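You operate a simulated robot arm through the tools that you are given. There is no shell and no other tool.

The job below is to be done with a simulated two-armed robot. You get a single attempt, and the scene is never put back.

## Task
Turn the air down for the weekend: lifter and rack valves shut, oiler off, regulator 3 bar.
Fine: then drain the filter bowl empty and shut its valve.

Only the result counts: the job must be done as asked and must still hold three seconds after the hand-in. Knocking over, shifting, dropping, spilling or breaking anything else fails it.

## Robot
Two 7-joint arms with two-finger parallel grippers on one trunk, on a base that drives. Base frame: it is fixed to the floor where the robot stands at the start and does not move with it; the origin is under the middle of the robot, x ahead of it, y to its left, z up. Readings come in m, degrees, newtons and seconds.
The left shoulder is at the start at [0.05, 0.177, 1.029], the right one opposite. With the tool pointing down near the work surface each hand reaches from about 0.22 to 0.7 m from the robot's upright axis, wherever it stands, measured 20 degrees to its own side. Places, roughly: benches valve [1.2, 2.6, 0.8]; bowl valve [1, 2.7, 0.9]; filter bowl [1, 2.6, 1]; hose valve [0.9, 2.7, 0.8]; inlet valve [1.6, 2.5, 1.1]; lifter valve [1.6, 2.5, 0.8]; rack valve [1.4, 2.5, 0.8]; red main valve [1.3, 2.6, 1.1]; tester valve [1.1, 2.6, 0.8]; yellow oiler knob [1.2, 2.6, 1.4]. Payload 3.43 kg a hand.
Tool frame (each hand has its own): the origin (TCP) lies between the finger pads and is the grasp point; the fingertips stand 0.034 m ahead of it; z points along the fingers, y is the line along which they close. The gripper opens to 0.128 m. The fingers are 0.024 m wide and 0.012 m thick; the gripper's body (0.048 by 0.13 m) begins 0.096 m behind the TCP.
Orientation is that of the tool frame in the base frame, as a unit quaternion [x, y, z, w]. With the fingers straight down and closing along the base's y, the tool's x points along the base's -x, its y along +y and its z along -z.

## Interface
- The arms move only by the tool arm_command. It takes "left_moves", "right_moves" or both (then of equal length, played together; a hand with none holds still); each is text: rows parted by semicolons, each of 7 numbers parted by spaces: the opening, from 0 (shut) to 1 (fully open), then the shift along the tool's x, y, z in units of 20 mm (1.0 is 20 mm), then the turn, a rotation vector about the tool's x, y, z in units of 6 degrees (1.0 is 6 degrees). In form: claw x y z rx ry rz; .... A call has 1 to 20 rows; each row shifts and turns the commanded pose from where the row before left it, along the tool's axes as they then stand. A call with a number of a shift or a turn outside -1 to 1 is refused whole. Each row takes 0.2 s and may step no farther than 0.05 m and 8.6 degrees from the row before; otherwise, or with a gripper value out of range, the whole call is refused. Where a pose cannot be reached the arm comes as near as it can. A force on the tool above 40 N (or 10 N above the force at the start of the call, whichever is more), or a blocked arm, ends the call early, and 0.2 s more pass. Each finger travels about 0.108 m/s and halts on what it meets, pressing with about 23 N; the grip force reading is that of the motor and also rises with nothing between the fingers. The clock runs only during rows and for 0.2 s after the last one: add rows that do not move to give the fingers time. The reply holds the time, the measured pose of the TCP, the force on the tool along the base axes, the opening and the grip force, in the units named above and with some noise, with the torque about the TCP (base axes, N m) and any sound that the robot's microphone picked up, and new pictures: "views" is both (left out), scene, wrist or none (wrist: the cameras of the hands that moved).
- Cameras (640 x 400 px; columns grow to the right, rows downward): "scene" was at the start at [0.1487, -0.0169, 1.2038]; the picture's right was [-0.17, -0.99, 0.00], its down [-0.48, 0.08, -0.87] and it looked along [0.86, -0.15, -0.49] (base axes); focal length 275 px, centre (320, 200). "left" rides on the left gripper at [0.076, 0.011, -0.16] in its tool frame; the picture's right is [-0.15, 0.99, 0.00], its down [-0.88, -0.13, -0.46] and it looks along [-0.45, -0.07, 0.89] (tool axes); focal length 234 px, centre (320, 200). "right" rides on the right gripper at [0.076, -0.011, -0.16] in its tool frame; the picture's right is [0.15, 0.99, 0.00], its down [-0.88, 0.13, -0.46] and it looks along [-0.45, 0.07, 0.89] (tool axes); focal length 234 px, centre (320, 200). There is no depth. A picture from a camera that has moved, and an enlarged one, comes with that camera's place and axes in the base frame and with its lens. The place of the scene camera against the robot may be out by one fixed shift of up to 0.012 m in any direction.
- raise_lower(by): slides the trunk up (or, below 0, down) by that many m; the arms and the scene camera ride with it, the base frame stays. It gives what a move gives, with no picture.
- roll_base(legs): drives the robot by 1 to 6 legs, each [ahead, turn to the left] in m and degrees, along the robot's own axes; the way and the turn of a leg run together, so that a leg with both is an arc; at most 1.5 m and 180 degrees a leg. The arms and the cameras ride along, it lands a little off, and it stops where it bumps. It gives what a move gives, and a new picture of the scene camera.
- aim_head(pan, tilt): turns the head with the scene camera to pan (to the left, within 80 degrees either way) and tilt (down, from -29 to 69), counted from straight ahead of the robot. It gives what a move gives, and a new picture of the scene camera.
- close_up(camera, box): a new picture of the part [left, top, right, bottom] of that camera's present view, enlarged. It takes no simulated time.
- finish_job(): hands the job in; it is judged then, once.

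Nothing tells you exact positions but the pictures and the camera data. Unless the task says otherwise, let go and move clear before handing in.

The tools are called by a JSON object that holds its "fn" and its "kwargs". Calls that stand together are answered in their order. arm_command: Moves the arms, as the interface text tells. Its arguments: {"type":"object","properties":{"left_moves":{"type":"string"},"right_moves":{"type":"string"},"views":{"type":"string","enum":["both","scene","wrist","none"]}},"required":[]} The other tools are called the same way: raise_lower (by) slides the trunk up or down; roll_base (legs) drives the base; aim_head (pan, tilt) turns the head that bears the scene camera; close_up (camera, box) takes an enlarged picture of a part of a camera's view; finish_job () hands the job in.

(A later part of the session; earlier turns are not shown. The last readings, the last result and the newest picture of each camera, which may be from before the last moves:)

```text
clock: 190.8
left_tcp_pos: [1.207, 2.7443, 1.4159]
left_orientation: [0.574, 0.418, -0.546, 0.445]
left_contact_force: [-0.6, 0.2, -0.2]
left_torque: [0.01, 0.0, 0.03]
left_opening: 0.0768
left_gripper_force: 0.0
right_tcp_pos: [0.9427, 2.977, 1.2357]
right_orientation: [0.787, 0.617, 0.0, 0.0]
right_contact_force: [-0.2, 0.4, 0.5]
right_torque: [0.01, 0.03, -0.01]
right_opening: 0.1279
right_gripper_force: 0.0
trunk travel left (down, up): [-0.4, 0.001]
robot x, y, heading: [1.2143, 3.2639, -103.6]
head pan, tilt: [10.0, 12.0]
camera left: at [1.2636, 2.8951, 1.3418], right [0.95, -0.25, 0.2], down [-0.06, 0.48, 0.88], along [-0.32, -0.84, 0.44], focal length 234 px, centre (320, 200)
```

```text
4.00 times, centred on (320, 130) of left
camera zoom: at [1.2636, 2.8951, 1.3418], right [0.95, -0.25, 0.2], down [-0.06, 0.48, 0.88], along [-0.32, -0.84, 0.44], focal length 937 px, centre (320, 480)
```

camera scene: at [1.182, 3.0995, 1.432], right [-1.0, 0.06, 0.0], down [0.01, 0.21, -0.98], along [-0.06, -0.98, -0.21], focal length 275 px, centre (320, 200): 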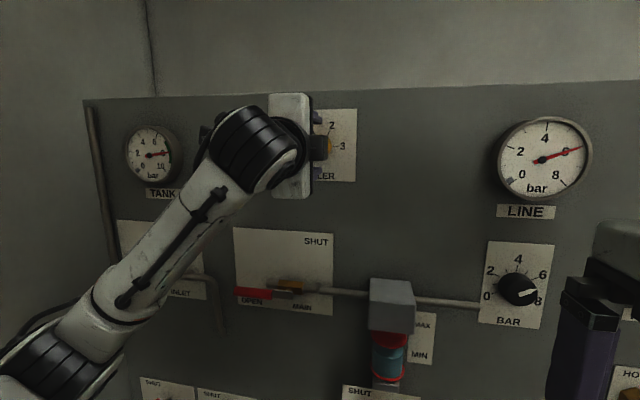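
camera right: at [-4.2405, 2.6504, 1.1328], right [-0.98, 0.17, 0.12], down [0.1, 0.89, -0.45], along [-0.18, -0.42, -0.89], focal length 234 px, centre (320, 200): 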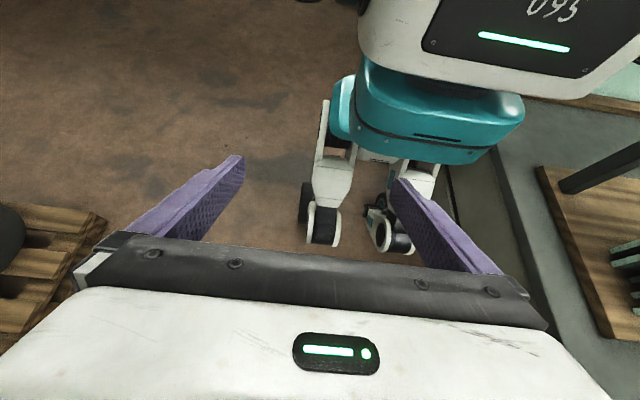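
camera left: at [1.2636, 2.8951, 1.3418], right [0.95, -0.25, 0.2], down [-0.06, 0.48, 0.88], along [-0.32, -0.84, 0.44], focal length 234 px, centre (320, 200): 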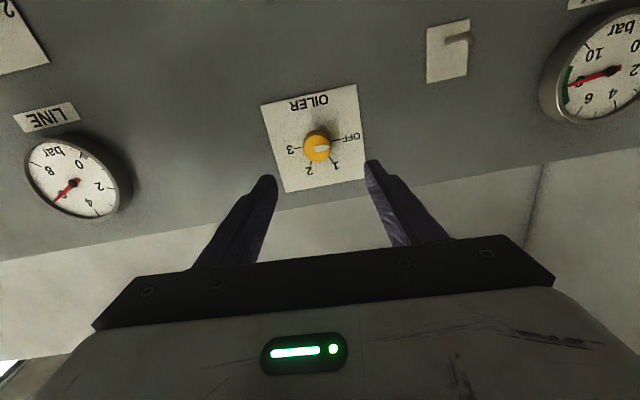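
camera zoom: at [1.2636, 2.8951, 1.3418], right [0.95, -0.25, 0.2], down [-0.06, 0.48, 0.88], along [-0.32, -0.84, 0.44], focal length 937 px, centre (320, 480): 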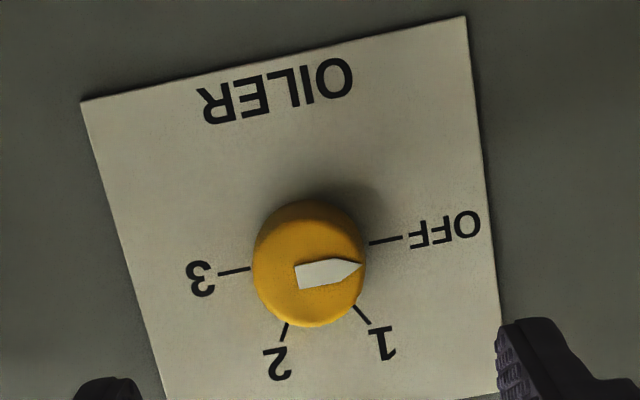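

The oiler points exactly at OFF. Now the regulator with the right hand: I'll move the left hand clear and tip the right hand to point at the panel.

{"fn": "arm_command", "kwargs": {"left_moves": "0.6 0 0.7 -0.3 0 0 0;0.6 0 0.7 -0.3 0 0 0;0.6 0 0.7 -0.3 0 0 0;0.6 0 0.7 -0.3 0 0 0;0.6 0 0.7 -0.3 0 0 0;0.6 0 0.7 -0.3 0 0 0;0.6 0 0.7 -0.3 0 0 0;0.6 0 0.7 -0.3 0 0 0;0.6 0 0.7 -0.3 0 0 0;0.6 0 0.7 -0.3 0 0 0;0.6 0 0.7 -0.3 0 0 0;0.6 0 0.7 -0.3 0 0 0;0.6 0 0.7 -0.3 0 0 0;0.6 0 0.7 -0.3 0 0 0;0.6 0 0.7 -0.3 0 0 0;0.6 0 0 0 0 0 0", "right_moves": "1 0 0 0 0 0 0.233;1 0 0 0 0 -1 0;1 0 0 0 0 -1 0;1 0 0 0 0 -1 0;1 0 0 0 0 -1 0;1 0 0 0 0 -1 0;1 0 0 0 0 -1 0;1 0 0 0 0 -1 0;1 0 0 0 0 -1 0;1 0 0 0 0 -1 0;1 0 0 0 0 -1 0;1 0 0 0 0 -1 0;1 0 0 0 0 -1 0;1 0 0 0 0 -1 0;1 0 0 0 0 -1 0;1 0 0 0 0 -1 0", "views": "both"}}

```text
clock: 194.2
left_tcp_pos: [1.4175, 2.7326, 1.4022]
left_orientation: [0.57, 0.425, -0.536, 0.456]
left_contact_force: [0.0, 0.3, -0.4]
left_torque: [0.01, 0.01, -0.01]
left_opening: 0.0768
left_gripper_force: 0.1
left hand out of reach, approached as far as the arm can: row 9, 10, 11, 12, 13, 14, 15
right_tcp_pos: [0.979, 2.8698, 1.3586]
right_orientation: [-0.562, -0.428, 0.562, -0.43]
right_contact_force: [0.2, -0.4, 0.0]
right_torque: [0.02, -0.02, 0.0]
right_opening: 0.1282
right_gripper_force: 0.0
right hand out of reach, approached as far as the arm can: row 9, 10, 11, 12, 13, 14, 15, 16
trunk travel left (down, up): [-0.4, 0.001]
robot x, y, heading: [1.2151, 3.2657, -103.7]
head pan, tilt: [10.0, 12.0]
camera scene: at [1.181, 3.0994, 1.432], right [-1.0, 0.06, 0.0], down [0.01, 0.21, -0.98], along [-0.06, -0.98, -0.21], focal length 275 px, centre (320, 200)
camera right: at [1.0093, 3.0263, 1.2837], right [0.95, -0.26, -0.15], down [0.25, 0.41, 0.88], along [-0.17, -0.88, 0.45], focal length 234 px, centre (320, 200)
camera left: at [1.4688, 2.8853, 1.3285], right [0.95, -0.22, 0.21], down [-0.08, 0.48, 0.88], along [-0.29, -0.85, 0.44], focal length 234 px, centre (320, 200)
```

scene: 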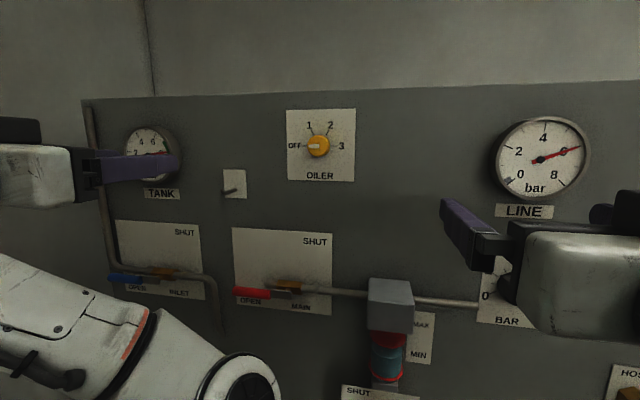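
right: 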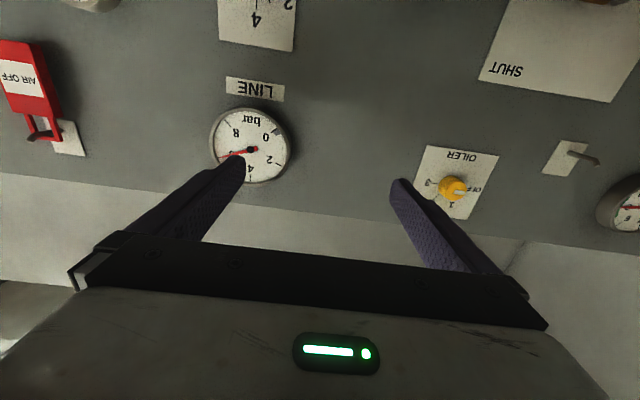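
left: 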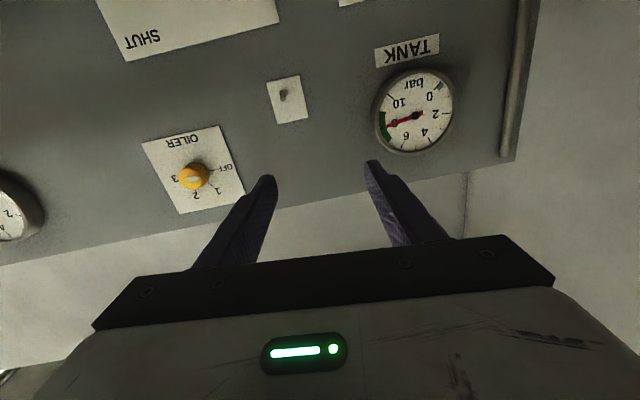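

Both hands now point at the panel (arms are a bit cramped this close). I'll bring the right hand down and west in front of the regulator knob.

{"fn": "arm_command", "kwargs": {"right_moves": "0.8 0.95 -0.56 0.32 0 0 0;0.8 0.95 -0.56 0.32 0 0 0;0.8 0.95 -0.56 0.32 0 0 0;0.8 0.95 -0.56 0.32 0 0 0;0.8 0.95 -0.56 0.32 0 0 0;0.8 0.95 -0.56 0.32 0 0 0;0.8 0.95 -0.56 0.32 0 0 0;0.8 0.95 -0.56 0.32 0 0 0;0.8 0.95 -0.56 0.32 0 0 0;0.8 0.95 -0.56 0.32 0 0 0;0.8 0 0 0 0 0 0", "views": "both"}}

{"fn": "close_up", "kwargs": {"camera": "right", "box": [240, 80, 400, 180]}}

```text
clock: 196.7
left_tcp_pos: [1.4178, 2.7343, 1.4054]
left_orientation: [0.567, 0.425, -0.538, 0.457]
left_contact_force: [0.8, 0.8, 1.1]
left_torque: [-0.02, -0.02, -0.01]
left_opening: 0.0769
left_gripper_force: 0.1
right_tcp_pos: [0.9216, 2.8054, 1.2315]
right_orientation: [0.564, 0.429, -0.562, 0.428]
right_contact_force: [0.4, 0.5, 0.1]
right_torque: [0.02, -0.02, 0.0]
right_opening: 0.1023
right_gripper_force: 0.1
right hand out of reach, approached as far as the arm can: row 1, 2, 3, 4, 6, 8, 9, 10
trunk travel left (down, up): [-0.4, 0.001]
robot x, y, heading: [1.214, 3.2616, -103.7]
head pan, tilt: [10.0, 12.0]
camera scene: at [1.1811, 3.0998, 1.432], right [-1.0, 0.06, 0.0], down [0.01, 0.21, -0.98], along [-0.06, -0.98, -0.21], focal length 275 px, centre (320, 200)
camera right: at [0.9546, 2.9626, 1.1573], right [0.95, -0.26, -0.15], down [0.25, 0.4, 0.88], along [-0.17, -0.88, 0.45], focal length 234 px, centre (320, 200)
```

scene: 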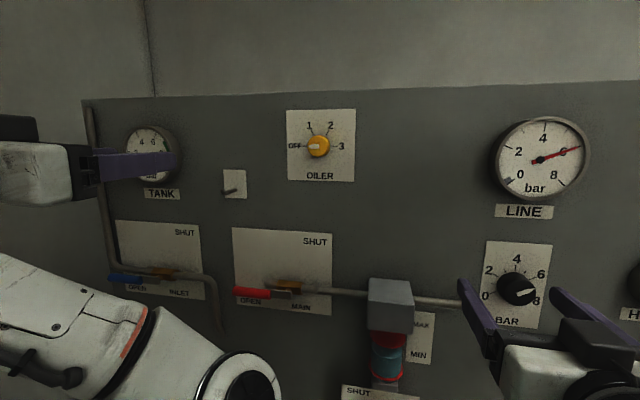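
right: 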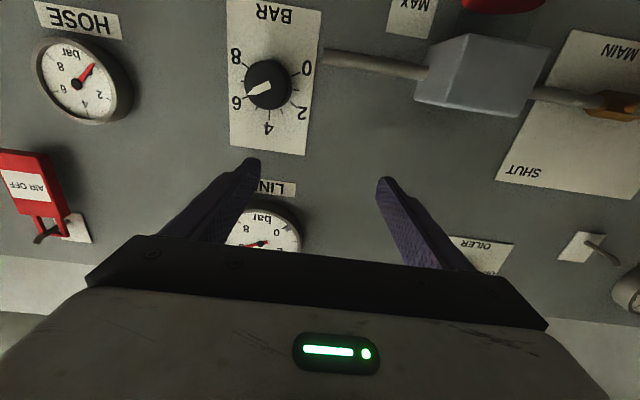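

```text
4.00 times, centred on (320, 130) of right
camera zoom: at [0.9546, 2.9626, 1.1573], right [0.95, -0.26, -0.15], down [0.25, 0.4, 0.88], along [-0.17, -0.88, 0.45], focal length 937 px, centre (320, 480)
```

zoom: 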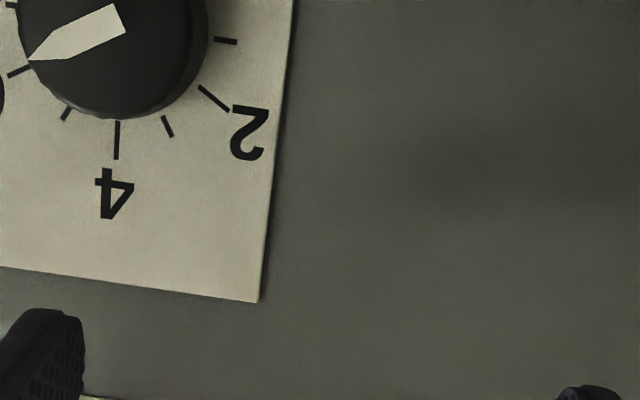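

The regulator pointer is at 6; the knob's centre is near e=0.095, z=1.172. I'll move the right hand in front of it.

{"fn": "arm_command", "kwargs": {"right_moves": "0.75 0.58 -0.68 0 0 0 0;0.75 0.58 -0.68 0 0 0 0;0.75 0.58 -0.68 0 0 0 0;0.75 0.58 -0.68 0 0 0 0;0.75 0.58 -0.68 0 0 0 0;0.75 0 0 0 0 0 0", "views": "wrist"}}

```text
clock: 198.1
left_tcp_pos: [1.4178, 2.7348, 1.4031]
left_orientation: [0.568, 0.424, -0.538, 0.456]
left_contact_force: [0.2, -0.2, -0.5]
left_torque: [0.0, -0.03, -0.03]
left_opening: 0.0766
left_gripper_force: 0.1
right_tcp_pos: [0.9277, 2.8159, 1.2227]
right_orientation: [0.563, 0.429, -0.562, 0.428]
right_contact_force: [0.3, 0.2, -0.4]
right_torque: [0.0, -0.02, -0.02]
right_opening: 0.0961
right_gripper_force: 0.0
right hand out of reach, approached as far as the arm can: row 1, 2, 3, 4, 5
trunk travel left (down, up): [-0.4, 0.001]
robot x, y, heading: [1.2151, 3.2651, -103.6]
head pan, tilt: [10.0, 12.0]
camera right: at [0.9598, 2.9736, 1.149], right [0.95, -0.26, -0.15], down [0.25, 0.4, 0.88], along [-0.17, -0.88, 0.45], focal length 234 px, centre (320, 200)
```

right: 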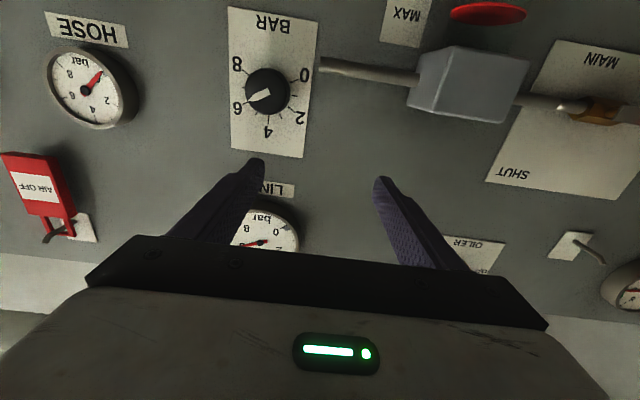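

The arm is folded too tightly at this height. I'll narrow the fingers and lower the trunk, so the shoulder sits below the knob as it did for the oiler.

{"fn": "arm_command", "kwargs": {"right_moves": "0.4 0 0 0 0 0 0;0.4 0 0 0 0 0 0;0.4 0 0 0 0 0 0", "views": "none"}}

{"fn": "raise_lower", "kwargs": {"by": -0.15}}

{"fn": "arm_command", "kwargs": {"right_moves": "0.4 -0.5 -0.7 0 0 0 0;0.4 -0.5 -0.7 0 0 0 0;0.4 -0.5 -0.7 0 0 0 0;0.4 -0.5 -0.7 0 0 0 0;0.4 -0.5 -0.7 0 0 0 0", "views": "wrist"}}

```text
clock: 198.8
left_tcp_pos: [1.4178, 2.7329, 1.4032]
left_orientation: [0.568, 0.425, -0.539, 0.455]
left_contact_force: [0.0, -0.1, 0.8]
left_torque: [-0.01, 0.01, 0.03]
left_opening: 0.0768
left_gripper_force: 0.1
right_tcp_pos: [0.9282, 2.8173, 1.2227]
right_orientation: [0.563, 0.428, -0.562, 0.428]
right_contact_force: [0.8, -0.1, -0.7]
right_torque: [0.01, -0.04, 0.0]
right_opening: 0.0513
right_gripper_force: 0.0
trunk travel left (down, up): [-0.4, 0.001]
robot x, y, heading: [1.2088, 3.2598, -103.6]
head pan, tilt: [10.0, 12.0]
```

```text
clock: 200.6
left_tcp_pos: [1.4172, 2.734, 1.2554]
left_orientation: [0.567, 0.425, -0.538, 0.456]
left_contact_force: [0.0, -0.5, -0.1]
left_torque: [-0.01, 0.0, -0.01]
left_opening: 0.0769
left_gripper_force: 0.1
right_tcp_pos: [0.928, 2.8172, 1.0737]
right_orientation: [0.562, 0.429, -0.562, 0.429]
right_contact_force: [-0.5, 0.4, -0.8]
right_torque: [0.01, 0.0, 0.0]
right_opening: 0.0512
right_gripper_force: 0.1
trunk travel left (down, up): [-0.25, 0.151]
robot x, y, heading: [1.2174, 3.2621, -103.8]
head pan, tilt: [10.0, 12.0]
```

```text
clock: 201.8
left_tcp_pos: [1.4166, 2.7344, 1.2546]
left_orientation: [0.568, 0.424, -0.538, 0.456]
left_contact_force: [-0.9, 0.6, 0.1]
left_torque: [0.01, 0.01, 0.02]
left_opening: 0.0766
left_gripper_force: 0.2
right_tcp_pos: [0.8696, 2.8255, 1.1311]
right_orientation: [0.564, 0.429, -0.561, 0.427]
right_contact_force: [0.1, 0.3, 0.4]
right_torque: [-0.02, 0.0, -0.01]
right_opening: 0.0511
right_gripper_force: 0.1
right hand out of reach, approached as far as the arm can: row 1, 2, 3
trunk travel left (down, up): [-0.25, 0.151]
robot x, y, heading: [1.2138, 3.2637, -103.8]
head pan, tilt: [10.0, 12.0]
camera right: at [0.9019, 2.9821, 1.0575], right [0.95, -0.26, -0.15], down [0.24, 0.4, 0.88], along [-0.17, -0.88, 0.44], focal length 234 px, centre (320, 200)
```

right: 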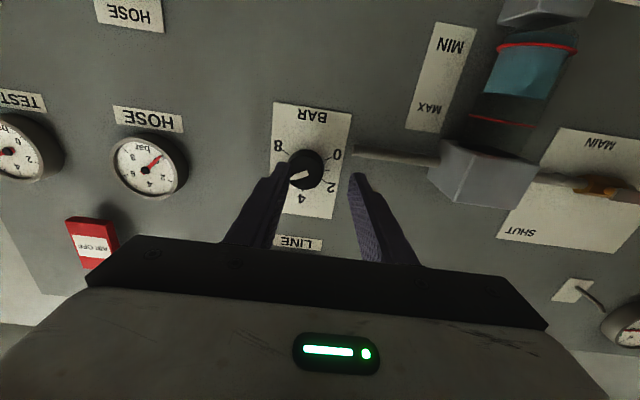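

Now it reaches. The knob is at about e=0.096, z=1.173. I'll centre the hand on it with fingers left and right of the knob, and look again.

{"fn": "arm_command", "kwargs": {"right_moves": "0.65 -0.7 -0.22 0 0 0 0;0.65 -0.7 -0.22 0 0 0 0;0.65 -0.7 -0.21 0 0 0 0;0.65 0 0 0.5 0 0 0;0.65 0 0 0.5 0 0 0;0.65 0 0 0.5 0 0 0;0.65 0 0 0 0 0 0", "views": "both"}}

{"fn": "close_up", "kwargs": {"camera": "right", "box": [240, 80, 400, 180]}}

```text
clock: 203.4
left_tcp_pos: [1.4177, 2.7351, 1.255]
left_orientation: [0.568, 0.425, -0.539, 0.455]
left_contact_force: [-0.5, 0.9, -0.1]
left_torque: [-0.03, 0.02, 0.05]
left_opening: 0.0765
left_gripper_force: 0.1
right_tcp_pos: [0.8494, 2.7999, 1.1731]
right_orientation: [0.563, 0.428, -0.562, 0.428]
right_contact_force: [0.1, -0.8, 0.0]
right_torque: [0.02, 0.02, 0.01]
right_opening: 0.0832
right_gripper_force: 0.0
trunk travel left (down, up): [-0.25, 0.151]
robot x, y, heading: [1.2116, 3.2583, -103.6]
head pan, tilt: [10.0, 12.0]
camera scene: at [1.181, 3.0997, 1.282], right [-1.0, 0.06, 0.0], down [0.01, 0.21, -0.98], along [-0.06, -0.98, -0.21], focal length 275 px, centre (320, 200)
camera right: at [0.8814, 2.9565, 1.0988], right [0.95, -0.26, -0.15], down [0.25, 0.4, 0.88], along [-0.17, -0.88, 0.45], focal length 234 px, centre (320, 200)
```

scene: 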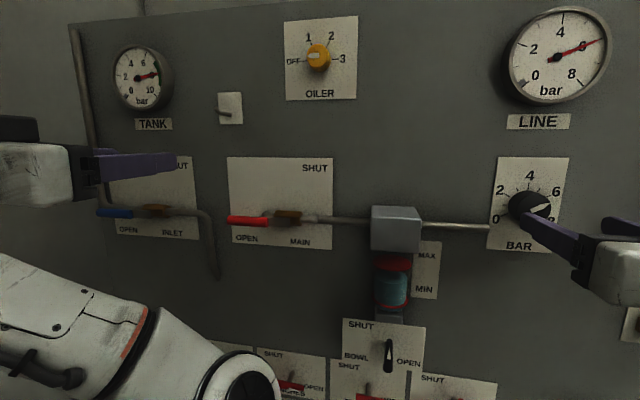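
right: 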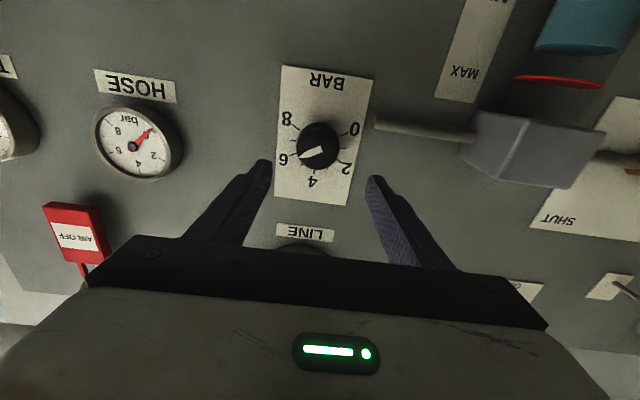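

```text
4.00 times, centred on (320, 130) of right
camera zoom: at [0.8814, 2.9565, 1.0988], right [0.95, -0.26, -0.15], down [0.25, 0.4, 0.88], along [-0.17, -0.88, 0.45], focal length 937 px, centre (320, 480)
```

zoom: 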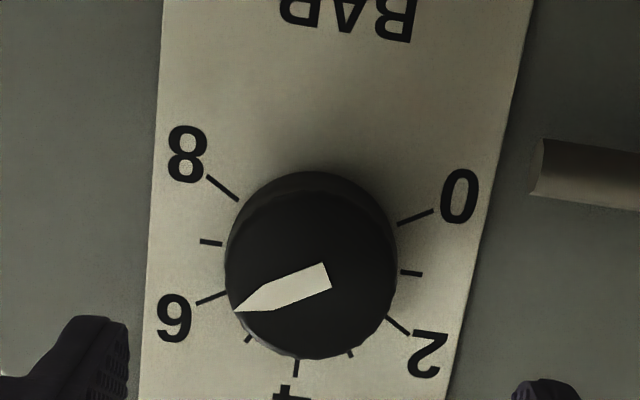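

The hand is centred on the knob within a millimetre or two. I'll advance and close on it.

{"fn": "arm_command", "kwargs": {"right_moves": "0.65 0 -0.01 0.93 0 0 0;0.65 0 -0.01 0.93 0 0 0;0.65 0 -0.01 0.93 0 0 0;0.65 0 -0.01 0.93 0 0 0;0.65 0 -0.01 0.93 0 0 0;0.65 0 0 0 0 0 0;0.4 0 0 0 0 0 0;0.2 0 0 0 0 0 0;0.2 0 0 0 0 0 0;0 0 0 0 0 0 0", "views": "wrist"}}

{"fn": "close_up", "kwargs": {"camera": "right", "box": [240, 100, 400, 200]}}

```text
clock: 205.6
left_tcp_pos: [1.4157, 2.7348, 1.2542]
left_orientation: [0.569, 0.423, -0.538, 0.455]
left_contact_force: [-0.2, 0.3, 1.5]
left_torque: [-0.01, 0.0, 0.03]
left_opening: 0.0768
left_gripper_force: 0.1
right_tcp_pos: [0.8217, 2.7125, 1.1719]
right_orientation: [0.564, 0.428, -0.562, 0.428]
right_contact_force: [-6.0, 0.3, 0.8]
right_torque: [0.07, -0.01, -0.51]
right_opening: 0.0523
right_gripper_force: 45.1
trunk travel left (down, up): [-0.25, 0.151]
robot x, y, heading: [1.2116, 3.2622, -103.7]
head pan, tilt: [10.0, 12.0]
camera right: at [0.8549, 2.8689, 1.0981], right [0.95, -0.26, -0.14], down [0.25, 0.4, 0.88], along [-0.18, -0.88, 0.45], focal length 234 px, centre (320, 200)
```

right: 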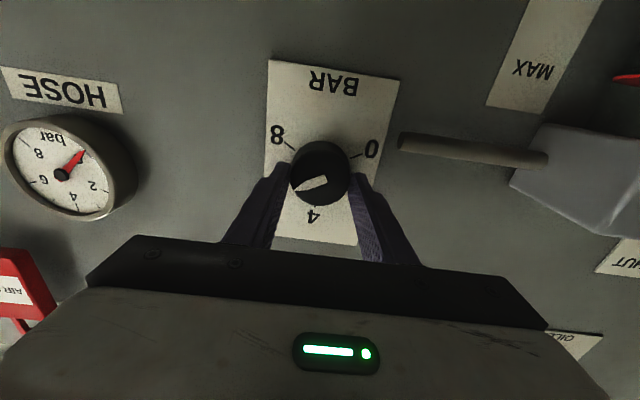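

```text
4.00 times, centred on (320, 150) of right
camera zoom: at [0.8549, 2.8689, 1.0981], right [0.95, -0.26, -0.14], down [0.25, 0.4, 0.88], along [-0.18, -0.88, 0.45], focal length 937 px, centre (320, 400)
```

zoom: 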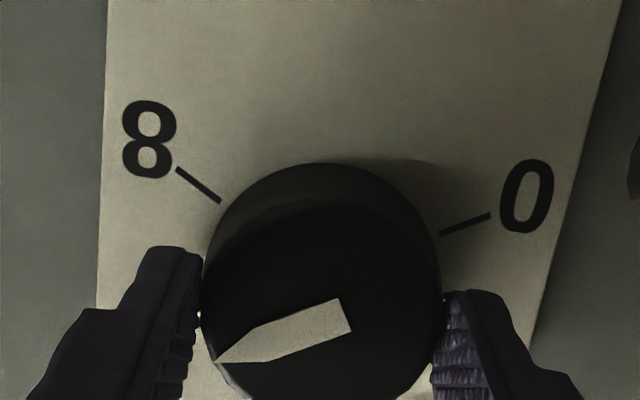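

The knob is gripped (52 mm) with only 6 N side load. I'll turn the first 36° counter-clockwise.

{"fn": "arm_command", "kwargs": {"right_moves": "0 -0.05 -0.1 0 0 0 0;0 0 0 0 0 0 -1;0 0 0 0 0 0 -1;0 0 0 0 0 0 -1;0 0 0 0 0 0 -1;0 0 0 0 0 0 -1;0 0 0 0 0 0 -1", "views": "wrist"}}

{"fn": "close_up", "kwargs": {"camera": "right", "box": [240, 100, 400, 200]}}

```text
clock: 207.2
left_tcp_pos: [1.4172, 2.7347, 1.256]
left_orientation: [0.567, 0.425, -0.538, 0.457]
left_contact_force: [0.1, 0.1, 0.2]
left_torque: [0.02, 0.0, -0.01]
left_opening: 0.0768
left_gripper_force: 0.0
right_tcp_pos: [0.8234, 2.7115, 1.173]
right_orientation: [-0.402, -0.585, 0.665, -0.234]
right_contact_force: [6.1, 22.1, -20.6]
right_torque: [0.09, -0.05, 0.38]
right_opening: 0.0521
right_gripper_force: 44.9
trunk travel left (down, up): [-0.25, 0.151]
robot x, y, heading: [1.217, 3.2643, -104.0]
head pan, tilt: [10.0, 12.0]
camera right: at [0.8136, 2.8802, 1.1201], right [0.69, -0.18, -0.7], down [0.72, 0.27, 0.64], along [0.08, -0.94, 0.32], focal length 234 px, centre (320, 200)
```

right: 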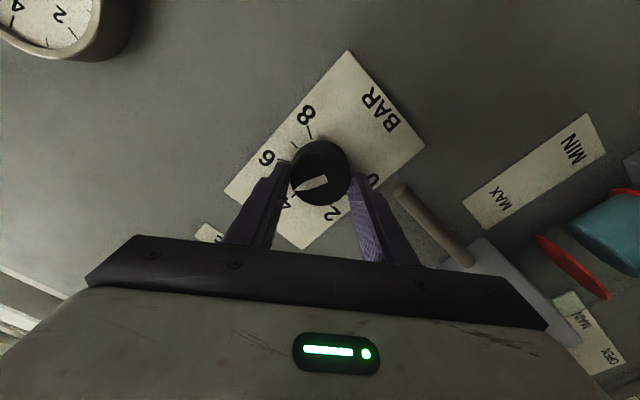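

```text
4.00 times, centred on (320, 150) of right
camera zoom: at [0.8136, 2.8802, 1.1201], right [0.69, -0.18, -0.7], down [0.72, 0.27, 0.64], along [0.08, -0.94, 0.32], focal length 937 px, centre (320, 400)
```

zoom: 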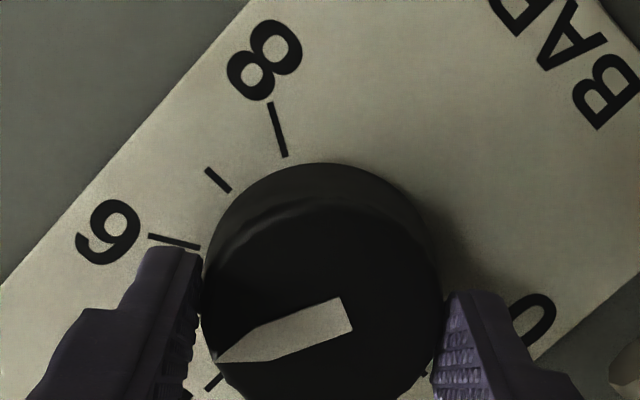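

The knob follows (about 4.8 bar now). I'll relieve the loads and turn another 30°.

{"fn": "arm_command", "kwargs": {"right_moves": "0 0.16 0.12 -0.15 0 0 0;0 0 0 0 0 0 -1;0 0 0 0 0 0 -1;0 0 0 0 0 0 -1;0 0 0 0 0 0 -1;0 0 0 0 0 0 -1", "views": "wrist"}}

{"fn": "close_up", "kwargs": {"camera": "right", "box": [240, 100, 400, 200]}}

{"fn": "close_up", "kwargs": {"camera": "scene", "box": [480, 0, 640, 100]}}

```text
clock: 208.6
left_tcp_pos: [1.4178, 2.7316, 1.2526]
left_orientation: [0.568, 0.426, -0.538, 0.455]
left_contact_force: [0.1, -0.4, 0.3]
left_torque: [-0.03, 0.02, -0.01]
left_opening: 0.0769
left_gripper_force: 0.0
right_tcp_pos: [0.8235, 2.7109, 1.1714]
right_orientation: [-0.237, -0.667, 0.705, -0.054]
right_contact_force: [1.2, -21.6, 5.5]
right_torque: [-0.47, 0.13, 0.99]
right_opening: 0.0519
right_gripper_force: 45.2
trunk travel left (down, up): [-0.25, 0.151]
robot x, y, heading: [1.2131, 3.2611, -103.8]
head pan, tilt: [10.0, 12.0]
camera right: at [0.7953, 2.885, 1.1522], right [0.26, -0.07, -0.96], down [0.95, 0.21, 0.24], along [0.19, -0.97, 0.12], focal length 234 px, centre (320, 200)
```

right: 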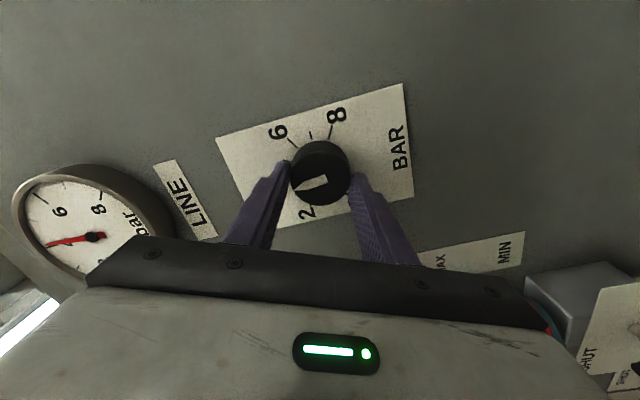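

```text
4.00 times, centred on (320, 150) of right
camera zoom: at [0.7953, 2.885, 1.1522], right [0.26, -0.07, -0.96], down [0.95, 0.21, 0.24], along [0.19, -0.97, 0.12], focal length 937 px, centre (320, 400)
```

zoom: 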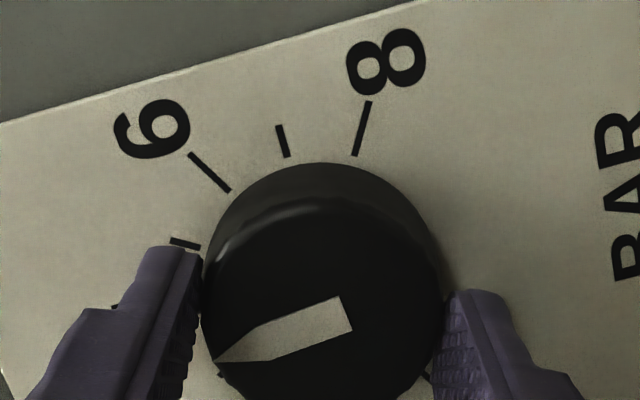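

```text
4.00 times, centred on (560, 50) of scene
camera zoom: at [1.1816, 3.097, 1.2817], right [-1.0, 0.06, 0.0], down [0.01, 0.21, -0.98], along [-0.06, -0.98, -0.21], focal length 1098 px, centre (-640, 800)
```

zoom: 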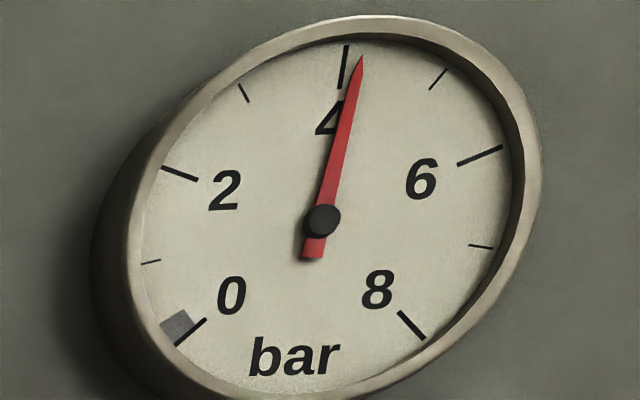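

The LINE gauge follows the knob: about 4.1 now, pointer at about 4. I'll turn another 24° and compare scale and gauge.

{"fn": "arm_command", "kwargs": {"right_moves": "0 0 0 0.1 0 0 0;0 0 0 0 0 0 -1;0 0 0 0 0 0 -1;0 0 0 0 0 0 -1;0 0 0 0 0 0 -1;0 0 0 0 0 0 0", "views": "wrist"}}

{"fn": "close_up", "kwargs": {"camera": "right", "box": [240, 100, 400, 200]}}

{"fn": "close_up", "kwargs": {"camera": "scene", "box": [480, 0, 640, 100]}}

```text
clock: 210.0
left_tcp_pos: [1.4194, 2.7341, 1.256]
left_orientation: [0.567, 0.425, -0.539, 0.455]
left_contact_force: [0.2, -0.1, -0.4]
left_torque: [0.01, 0.01, 0.01]
left_opening: 0.0767
left_gripper_force: 0.1
right_tcp_pos: [0.8237, 2.7128, 1.1696]
right_orientation: [0.094, 0.701, -0.7, -0.095]
right_contact_force: [7.3, 0.1, -1.6]
right_torque: [0.06, -0.03, -0.01]
right_opening: 0.0521
right_gripper_force: 45.0
trunk travel left (down, up): [-0.25, 0.151]
robot x, y, heading: [1.2129, 3.2609, -103.8]
head pan, tilt: [10.0, 12.0]
camera right: at [0.7934, 2.8857, 1.1834], right [-0.14, 0.04, -0.99], down [0.97, 0.21, -0.13], along [0.2, -0.98, -0.07], focal length 234 px, centre (320, 200)
```

right: 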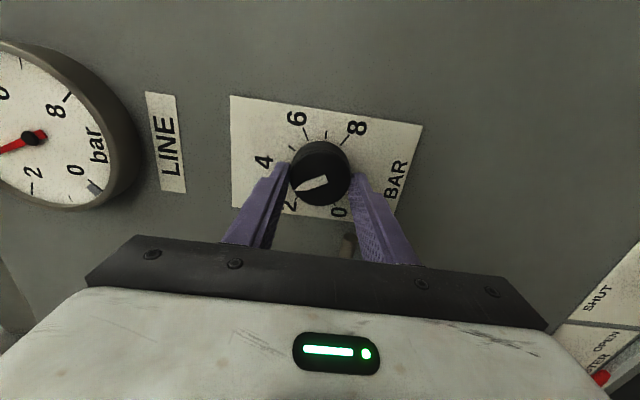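

```text
4.00 times, centred on (320, 150) of right
camera zoom: at [0.7934, 2.8857, 1.1834], right [-0.14, 0.04, -0.99], down [0.97, 0.21, -0.13], along [0.2, -0.98, -0.07], focal length 937 px, centre (320, 400)
```

zoom: 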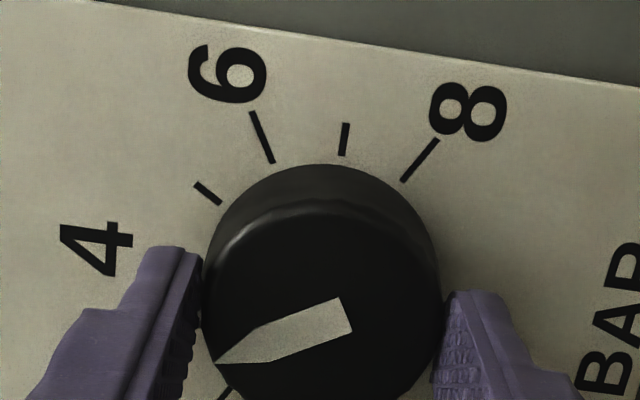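

```text
4.00 times, centred on (560, 50) of scene
camera zoom: at [1.182, 3.0996, 1.282], right [-1.0, 0.06, 0.0], down [0.01, 0.21, -0.98], along [-0.06, -0.98, -0.21], focal length 1098 px, centre (-640, 800)
```

zoom: 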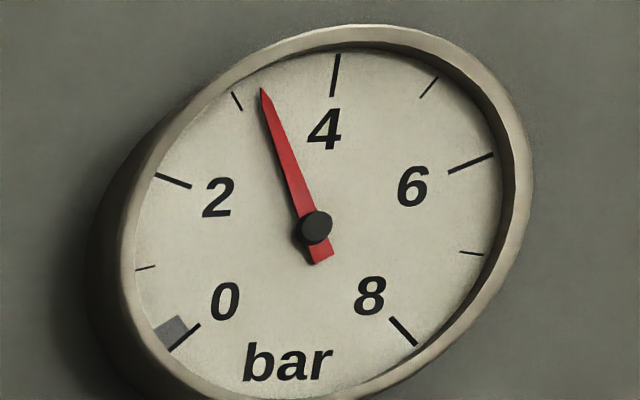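

Pointer is near 3 while the gauge shows about 3.25; it may lag. I'll hold still for two seconds and read the gauge again.

{"fn": "arm_command", "kwargs": {"right_moves": "0 0 0 0 0 0 0;0 0 0 0 0 0 0;0 0 0 0 0 0 0;0 0 0 0 0 0 0;0 0 0 0 0 0 0;0 0 0 0 0 0 0;0 0 0 0 0 0 0;0 0 0 0 0 0 0;0 0 0 0 0 0 0;0 0 0 0 0 0 0", "views": "none"}}

{"fn": "close_up", "kwargs": {"camera": "scene", "box": [480, 0, 640, 100]}}

```text
clock: 212.2
left_tcp_pos: [1.4187, 2.734, 1.2552]
left_orientation: [0.568, 0.425, -0.538, 0.456]
left_contact_force: [0.0, 0.1, -0.1]
left_torque: [-0.02, 0.01, -0.01]
left_opening: 0.0771
left_gripper_force: 0.0
right_tcp_pos: [0.824, 2.712, 1.1709]
right_orientation: [0.095, 0.702, -0.7, -0.094]
right_contact_force: [9.3, 4.0, -4.5]
right_torque: [0.12, -0.05, 0.3]
right_opening: 0.052
right_gripper_force: 45.4
trunk travel left (down, up): [-0.25, 0.151]
robot x, y, heading: [1.2136, 3.2628, -103.7]
head pan, tilt: [10.0, 12.0]
```

```text
4.00 times, centred on (560, 50) of scene
camera zoom: at [1.1819, 3.0997, 1.282], right [-1.0, 0.06, 0.0], down [0.01, 0.21, -0.98], along [-0.06, -0.98, -0.21], focal length 1098 px, centre (-640, 800)
```

zoom: 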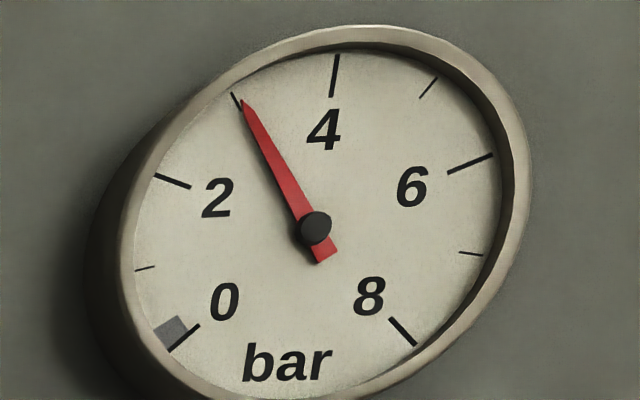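

The gauge has settled to 3 bar. I'll release the knob gently, back out and re-read both.

{"fn": "arm_command", "kwargs": {"right_moves": "0.3 0 0 0 0 0 0;0.55 0 0 0 0 0 0;0.65 0 0 0 0 0 0;0.65 0 0 -0.5 0 0 0;0.65 0 0 -1 0 0 0;0.65 0 0 -1 0 0 0;0.65 0 0 -1 0 0 0;0.65 0 0 -1 0 0 0;0.65 0 0 0 0 0 0", "views": "wrist"}}

{"fn": "close_up", "kwargs": {"camera": "right", "box": [240, 80, 400, 180]}}

{"fn": "close_up", "kwargs": {"camera": "scene", "box": [480, 0, 640, 100]}}

```text
clock: 214.2
left_tcp_pos: [1.4178, 2.7341, 1.2547]
left_orientation: [0.567, 0.426, -0.538, 0.456]
left_contact_force: [0.4, -0.2, 0.1]
left_torque: [0.01, 0.01, 0.03]
left_opening: 0.077
left_gripper_force: 0.1
right_tcp_pos: [0.8454, 2.7976, 1.17]
right_orientation: [0.095, 0.702, -0.699, -0.094]
right_contact_force: [-0.2, 0.6, 0.6]
right_torque: [-0.03, 0.01, -0.01]
right_opening: 0.0833
right_gripper_force: 0.1
trunk travel left (down, up): [-0.25, 0.151]
robot x, y, heading: [1.2197, 3.2633, -103.7]
head pan, tilt: [10.0, 12.0]
camera right: at [0.8157, 2.973, 1.1839], right [-0.14, 0.04, -0.99], down [0.97, 0.21, -0.13], along [0.2, -0.98, -0.07], focal length 234 px, centre (320, 200)
```

right: 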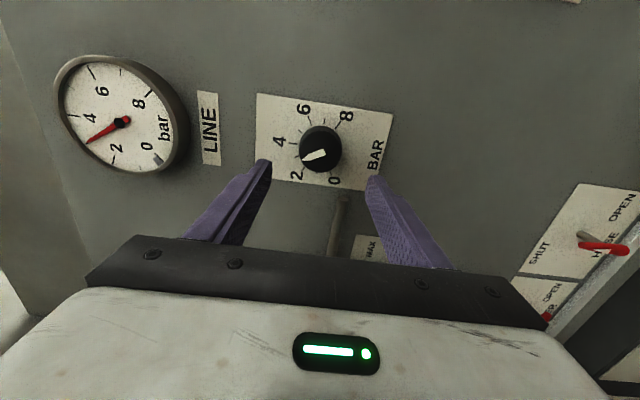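

```text
4.00 times, centred on (320, 130) of right
camera zoom: at [0.8157, 2.973, 1.1839], right [-0.14, 0.04, -0.99], down [0.97, 0.21, -0.13], along [0.2, -0.98, -0.07], focal length 937 px, centre (320, 480)
```

zoom: 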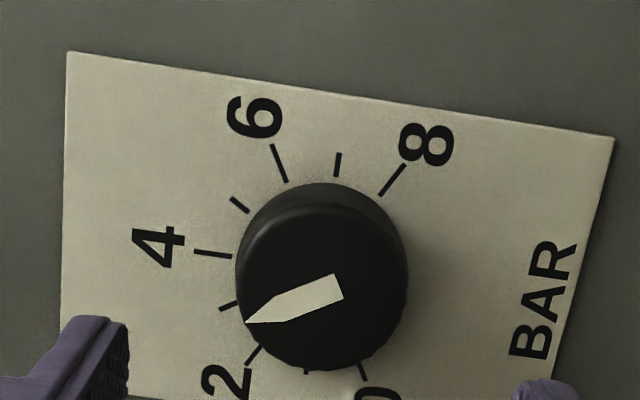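

```text
4.00 times, centred on (560, 50) of scene
camera zoom: at [1.181, 3.0996, 1.282], right [-1.0, 0.06, 0.0], down [0.01, 0.21, -0.98], along [-0.06, -0.98, -0.21], focal length 1098 px, centre (-640, 800)
```

zoom: 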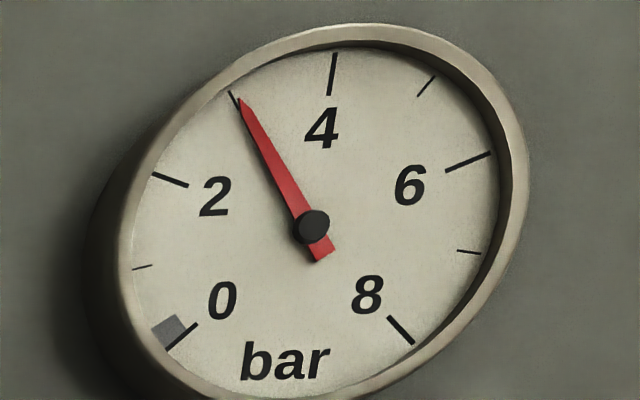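

Knob pointer and gauge both read exactly 3 bar. Next the bowl valve, which I'll do with the left hand; first I'll move the right hand clear and look closely at the filter bowl.

{"fn": "arm_command", "kwargs": {"right_moves": "0.65 0 0 -1 0 0 0;0.65 0.5 0 -1 0 0 0;0.65 1 0 -0.5 0 0 0;0.65 1 0 0 0 0 0;0.65 1 0 0 0 0 0;0.65 1 0 0 0 0 0;0.65 1 0 0 0 0 0;0.65 1 0 0 0 0 0", "views": "none"}}

{"fn": "aim_head", "kwargs": {"pan": 5, "tilt": 35}}

{"fn": "close_up", "kwargs": {"camera": "scene", "box": [260, 100, 420, 200]}}

```text
clock: 216.0
left_tcp_pos: [1.4166, 2.7344, 1.2548]
left_orientation: [0.567, 0.425, -0.538, 0.456]
left_contact_force: [0.2, -0.2, -1.0]
left_torque: [0.0, -0.01, -0.01]
left_opening: 0.0771
left_gripper_force: 0.1
right_tcp_pos: [0.8043, 2.8266, 1.1586]
right_orientation: [0.096, 0.701, -0.7, -0.094]
right_contact_force: [-0.1, 0.7, 0.6]
right_torque: [0.04, -0.01, 0.02]
right_opening: 0.0833
right_gripper_force: 0.1
right hand out of reach, approached as far as the arm can: row 3, 4, 5, 6, 7, 8
trunk travel left (down, up): [-0.25, 0.151]
robot x, y, heading: [1.2152, 3.2664, -103.4]
head pan, tilt: [10.0, 12.0]
```

```text
clock: 216.9
left_tcp_pos: [1.4168, 2.7343, 1.2556]
left_orientation: [0.568, 0.424, -0.539, 0.455]
left_contact_force: [0.3, -0.4, -0.5]
left_torque: [-0.01, 0.01, -0.01]
left_opening: 0.0767
left_gripper_force: 0.0
right_tcp_pos: [0.8047, 2.8269, 1.1589]
right_orientation: [0.095, 0.701, -0.7, -0.095]
right_contact_force: [0.3, -0.2, -0.4]
right_torque: [0.02, 0.02, 0.01]
right_opening: 0.0835
right_gripper_force: 0.1
trunk travel left (down, up): [-0.25, 0.151]
robot x, y, heading: [1.2153, 3.2601, -103.7]
head pan, tilt: [5.0, 35.0]
camera scene: at [1.1737, 3.1057, 1.2452], right [-0.99, 0.15, 0.0], down [0.09, 0.57, -0.82], along [-0.12, -0.81, -0.57], focal length 275 px, centre (320, 200)
```

scene: 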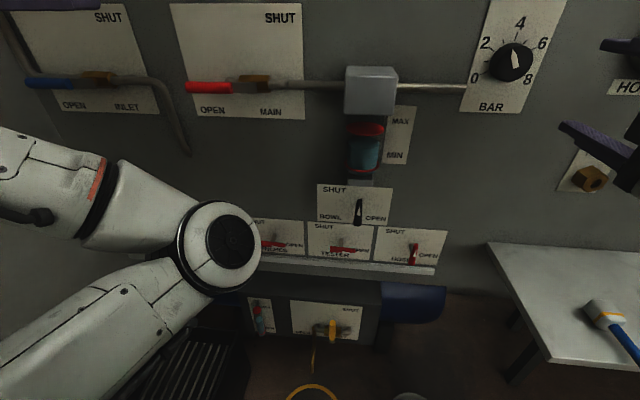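

```text
4.00 times, centred on (340, 150) of scene
camera zoom: at [1.1737, 3.1057, 1.2452], right [-0.99, 0.15, 0.0], down [0.09, 0.57, -0.82], along [-0.12, -0.81, -0.57], focal length 1098 px, centre (240, 400)
```

zoom: 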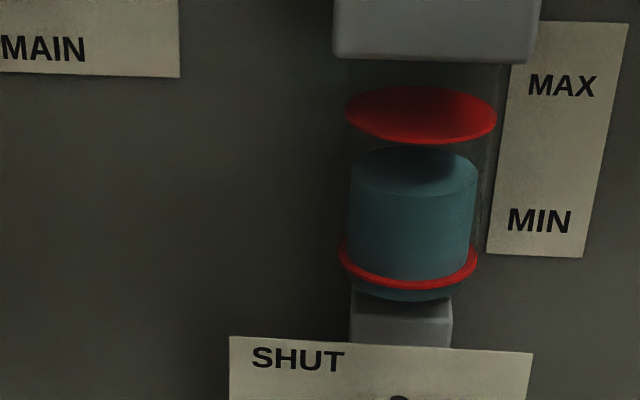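

The bowl still holds teal water just above the MIN ring's mark, lever upright at SHUT below it. I'll raise the trunk and bring the left hand down in front of the bowl lever.

{"fn": "raise_lower", "kwargs": {"by": 0.15}}

{"fn": "arm_command", "kwargs": {"left_moves": "0.4 0 0 0 0.37 0 -0.57;0.4 0.98 -0.7 -0.04 0 0 0;0.4 0.98 -0.7 -0.04 0 0 0;0.4 0.98 -0.7 -0.04 0 0 0;0.4 0.98 -0.7 -0.04 0 0 0;0.4 0.98 -0.7 -0.04 0 0 0;0.4 0.98 -0.7 -0.04 0 0 0;0.4 0.98 -0.7 -0.04 0 0 0;0.4 0.98 -0.7 -0.04 0 0 0;0.4 0.98 -0.7 -0.04 0 0 0;0.4 0.98 -0.7 -0.04 0 0 0;0.4 0.98 -0.7 -0.04 0 0 0;0.4 0.98 -0.7 -0.04 0 0 0;0.4 0.98 -0.7 -0.04 0 0 0", "views": "both"}}

```text
clock: 218.6
left_tcp_pos: [1.4174, 2.7339, 1.4052]
left_orientation: [0.567, 0.425, -0.538, 0.455]
left_contact_force: [0.4, -0.1, 0.4]
left_torque: [-0.01, 0.03, 0.04]
left_opening: 0.0769
left_gripper_force: 0.0
right_tcp_pos: [0.8045, 2.8264, 1.31]
right_orientation: [0.096, 0.701, -0.7, -0.093]
right_contact_force: [-0.5, -0.2, 0.9]
right_torque: [-0.01, -0.01, 0.0]
right_opening: 0.0833
right_gripper_force: 0.1
trunk travel left (down, up): [-0.4, 0.001]
robot x, y, heading: [1.2164, 3.2613, -103.7]
head pan, tilt: [5.0, 35.0]
```

```text
clock: 221.0
left_tcp_pos: [1.295, 2.7247, 1.3178]
left_orientation: [-0.513, -0.373, 0.605, -0.482]
left_contact_force: [0.0, -0.4, 0.2]
left_torque: [0.03, 0.0, 0.05]
left_opening: 0.0511
left_gripper_force: 0.1
left hand out of reach, approached as far as the arm can: row 1, 4, 5, 6, 7, 8, 9, 11
right_tcp_pos: [0.8053, 2.8274, 1.3094]
right_orientation: [-0.095, -0.701, 0.701, 0.094]
right_contact_force: [-0.5, 0.1, 0.1]
right_torque: [0.02, 0.01, -0.01]
right_opening: 0.0832
right_gripper_force: 0.1
trunk travel left (down, up): [-0.4, 0.001]
robot x, y, heading: [1.2161, 3.2642, -103.6]
head pan, tilt: [5.0, 35.0]
stopped in row 12 (left hand): the arm was blocked; the commanded pose is now the measured one
camera scene: at [1.1737, 3.1057, 1.3951], right [-0.99, 0.15, 0.0], down [0.09, 0.57, -0.82], along [-0.12, -0.81, -0.57], focal length 275 px, centre (320, 200)
camera left: at [1.3466, 2.8576, 1.2121], right [0.96, -0.22, 0.19], down [0.0, 0.64, 0.77], along [-0.29, -0.73, 0.61], focal length 234 px, centre (320, 200)
```

scene: 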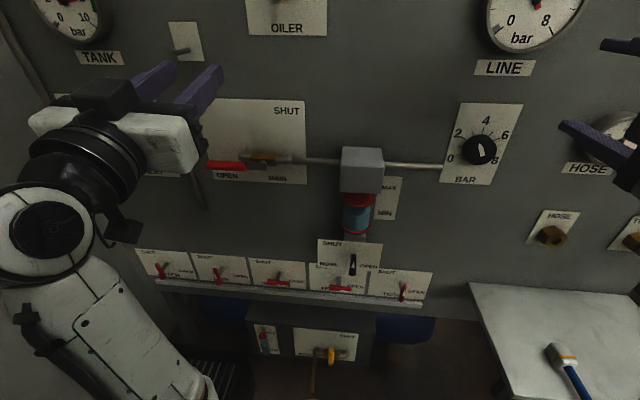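
left: 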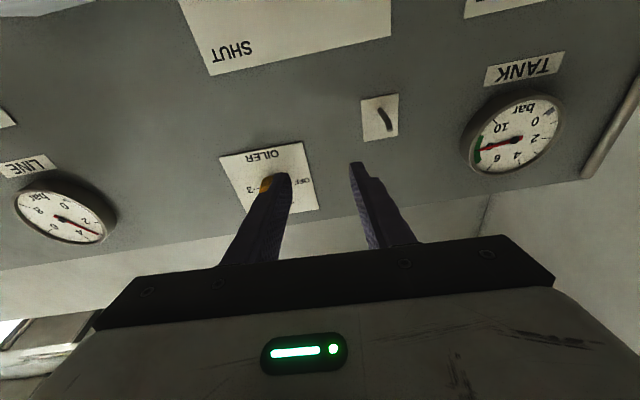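

The left arm jammed up against its own limits, as I'm standing too close for this height. I'll back the robot 0.12 m to give the arms room.

{"fn": "roll_base", "kwargs": {"legs": [[-0.13, 0]]}}

{"fn": "arm_command", "kwargs": {"left_moves": "0.4 0 0 0 0 0.94 -0.2;0.4 0 0 0 0 0.94 -0.2;0.4 0 0 0.5 0 0 0;0.4 0 0 0.5 0 0 0", "views": "none"}}

```text
clock: 222.3
left_tcp_pos: [1.3271, 2.8524, 1.3191]
left_orientation: [-0.512, -0.374, 0.605, -0.482]
left_contact_force: [-0.9, 0.7, 0.9]
left_torque: [0.03, 0.0, 0.0]
left_opening: 0.0513
left_gripper_force: 0.2
right_tcp_pos: [0.8362, 2.9539, 1.3098]
right_orientation: [0.096, 0.701, -0.701, -0.094]
right_contact_force: [-0.1, 0.6, -0.5]
right_torque: [0.04, -0.01, 0.02]
right_opening: 0.083
right_gripper_force: 0.2
trunk travel left (down, up): [-0.4, 0.001]
robot x, y, heading: [1.2426, 3.3913, -103.7]
head pan, tilt: [5.0, 35.0]
camera scene: at [1.2049, 3.2332, 1.3953], right [-0.99, 0.15, 0.0], down [0.09, 0.57, -0.82], along [-0.12, -0.81, -0.57], focal length 275 px, centre (320, 200)
```

scene: 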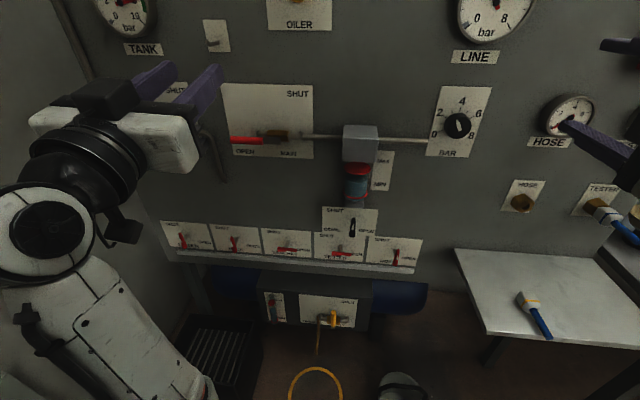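

```text
clock: 223.3
left_tcp_pos: [1.324, 2.8295, 1.3106]
left_orientation: [0.565, 0.434, -0.552, 0.433]
left_contact_force: [-0.6, 1.4, -0.7]
left_torque: [-0.01, -0.03, 0.0]
left_opening: 0.0509
left_gripper_force: 0.0
right_tcp_pos: [0.8377, 2.9531, 1.3088]
right_orientation: [0.095, 0.701, -0.701, -0.094]
right_contact_force: [0.8, -0.5, 0.1]
right_torque: [0.01, -0.01, -0.01]
right_opening: 0.0833
right_gripper_force: 0.0
trunk travel left (down, up): [-0.4, 0.001]
robot x, y, heading: [1.2431, 3.3865, -103.5]
head pan, tilt: [5.0, 35.0]
```

More room now. I'll bring the left hand down and forward in front of the bowl lever.

{"fn": "arm_command", "kwargs": {"left_moves": "0.4 0.99 -0.585 0.24 0 0 0;0.4 0.99 -0.585 0.24 0 0 0;0.4 0.99 -0.585 0.24 0 0 0;0.4 0.99 -0.585 0.24 0 0 0;0.4 0.99 -0.585 0.24 0 0 0;0.4 0.99 -0.585 0.24 0 0 0;0.4 0.99 -0.585 0.24 0 0 0;0.4 0.99 -0.585 0.24 0 0 0;0.4 0.99 -0.585 0.24 0 0 0;0.4 0.99 -0.585 0.24 0 0 0;0.4 0.99 -0.585 0.24 0 0 0;0.4 0.99 -0.585 0.24 0 0 0;0.4 0.99 -0.585 0.24 0 0 0;0.4 0.99 -0.585 0.24 0 0 0;0.4 0.99 -0.585 0.24 0 0 0;0.4 0.99 -0.585 0.24 0 0 0;0.4 0.99 -0.585 0.24 0 0 0;0.4 0.99 -0.585 0.24 0 0 0;0.4 0.99 -0.585 0.24 0 0 0;0.4 0.99 -0.585 0.24 0 0 0", "views": "both"}}

```text
clock: 224.8
left_tcp_pos: [1.247, 2.8198, 1.2792]
left_orientation: [-0.512, -0.39, 0.601, -0.474]
left_contact_force: [-0.5, 0.2, 0.1]
left_torque: [-0.01, 0.0, 0.02]
left_opening: 0.0512
left_gripper_force: 0.0
right_tcp_pos: [0.835, 2.9533, 1.309]
right_orientation: [0.096, 0.701, -0.7, -0.094]
right_contact_force: [0.5, -0.4, 0.1]
right_torque: [-0.02, 0.0, 0.02]
right_opening: 0.0832
right_gripper_force: 0.0
trunk travel left (down, up): [-0.4, 0.001]
robot x, y, heading: [1.2488, 3.3913, -103.6]
head pan, tilt: [5.0, 35.0]
stopped in row 7 (left hand): the arm was blocked; the commanded pose is now the measured one
camera scene: at [1.2046, 3.2322, 1.3951], right [-0.99, 0.15, 0.0], down [0.09, 0.57, -0.82], along [-0.12, -0.81, -0.57], focal length 275 px, centre (320, 200)
camera left: at [1.295, 2.9563, 1.1751], right [0.96, -0.22, 0.16], down [0.01, 0.62, 0.79], along [-0.27, -0.76, 0.6], focal length 234 px, centre (320, 200)
```

scene: 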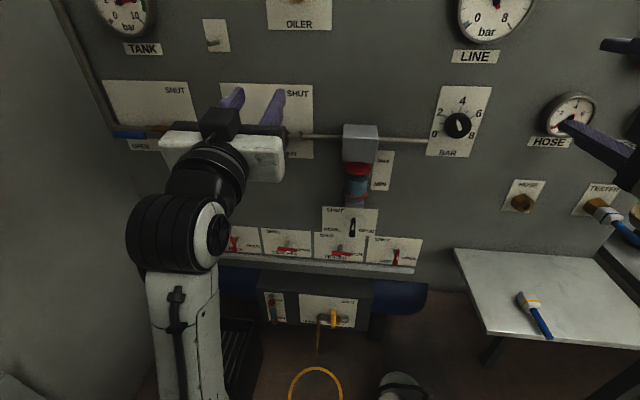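
left: 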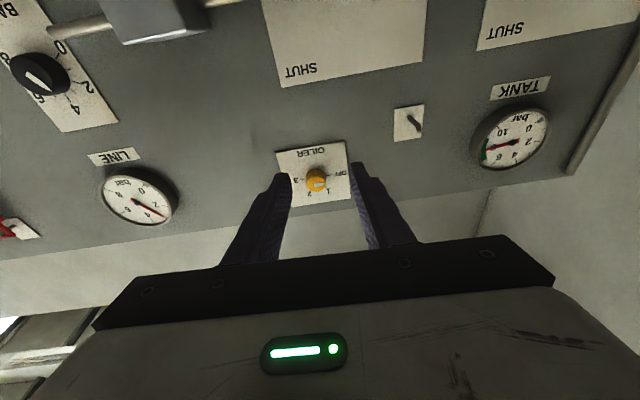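

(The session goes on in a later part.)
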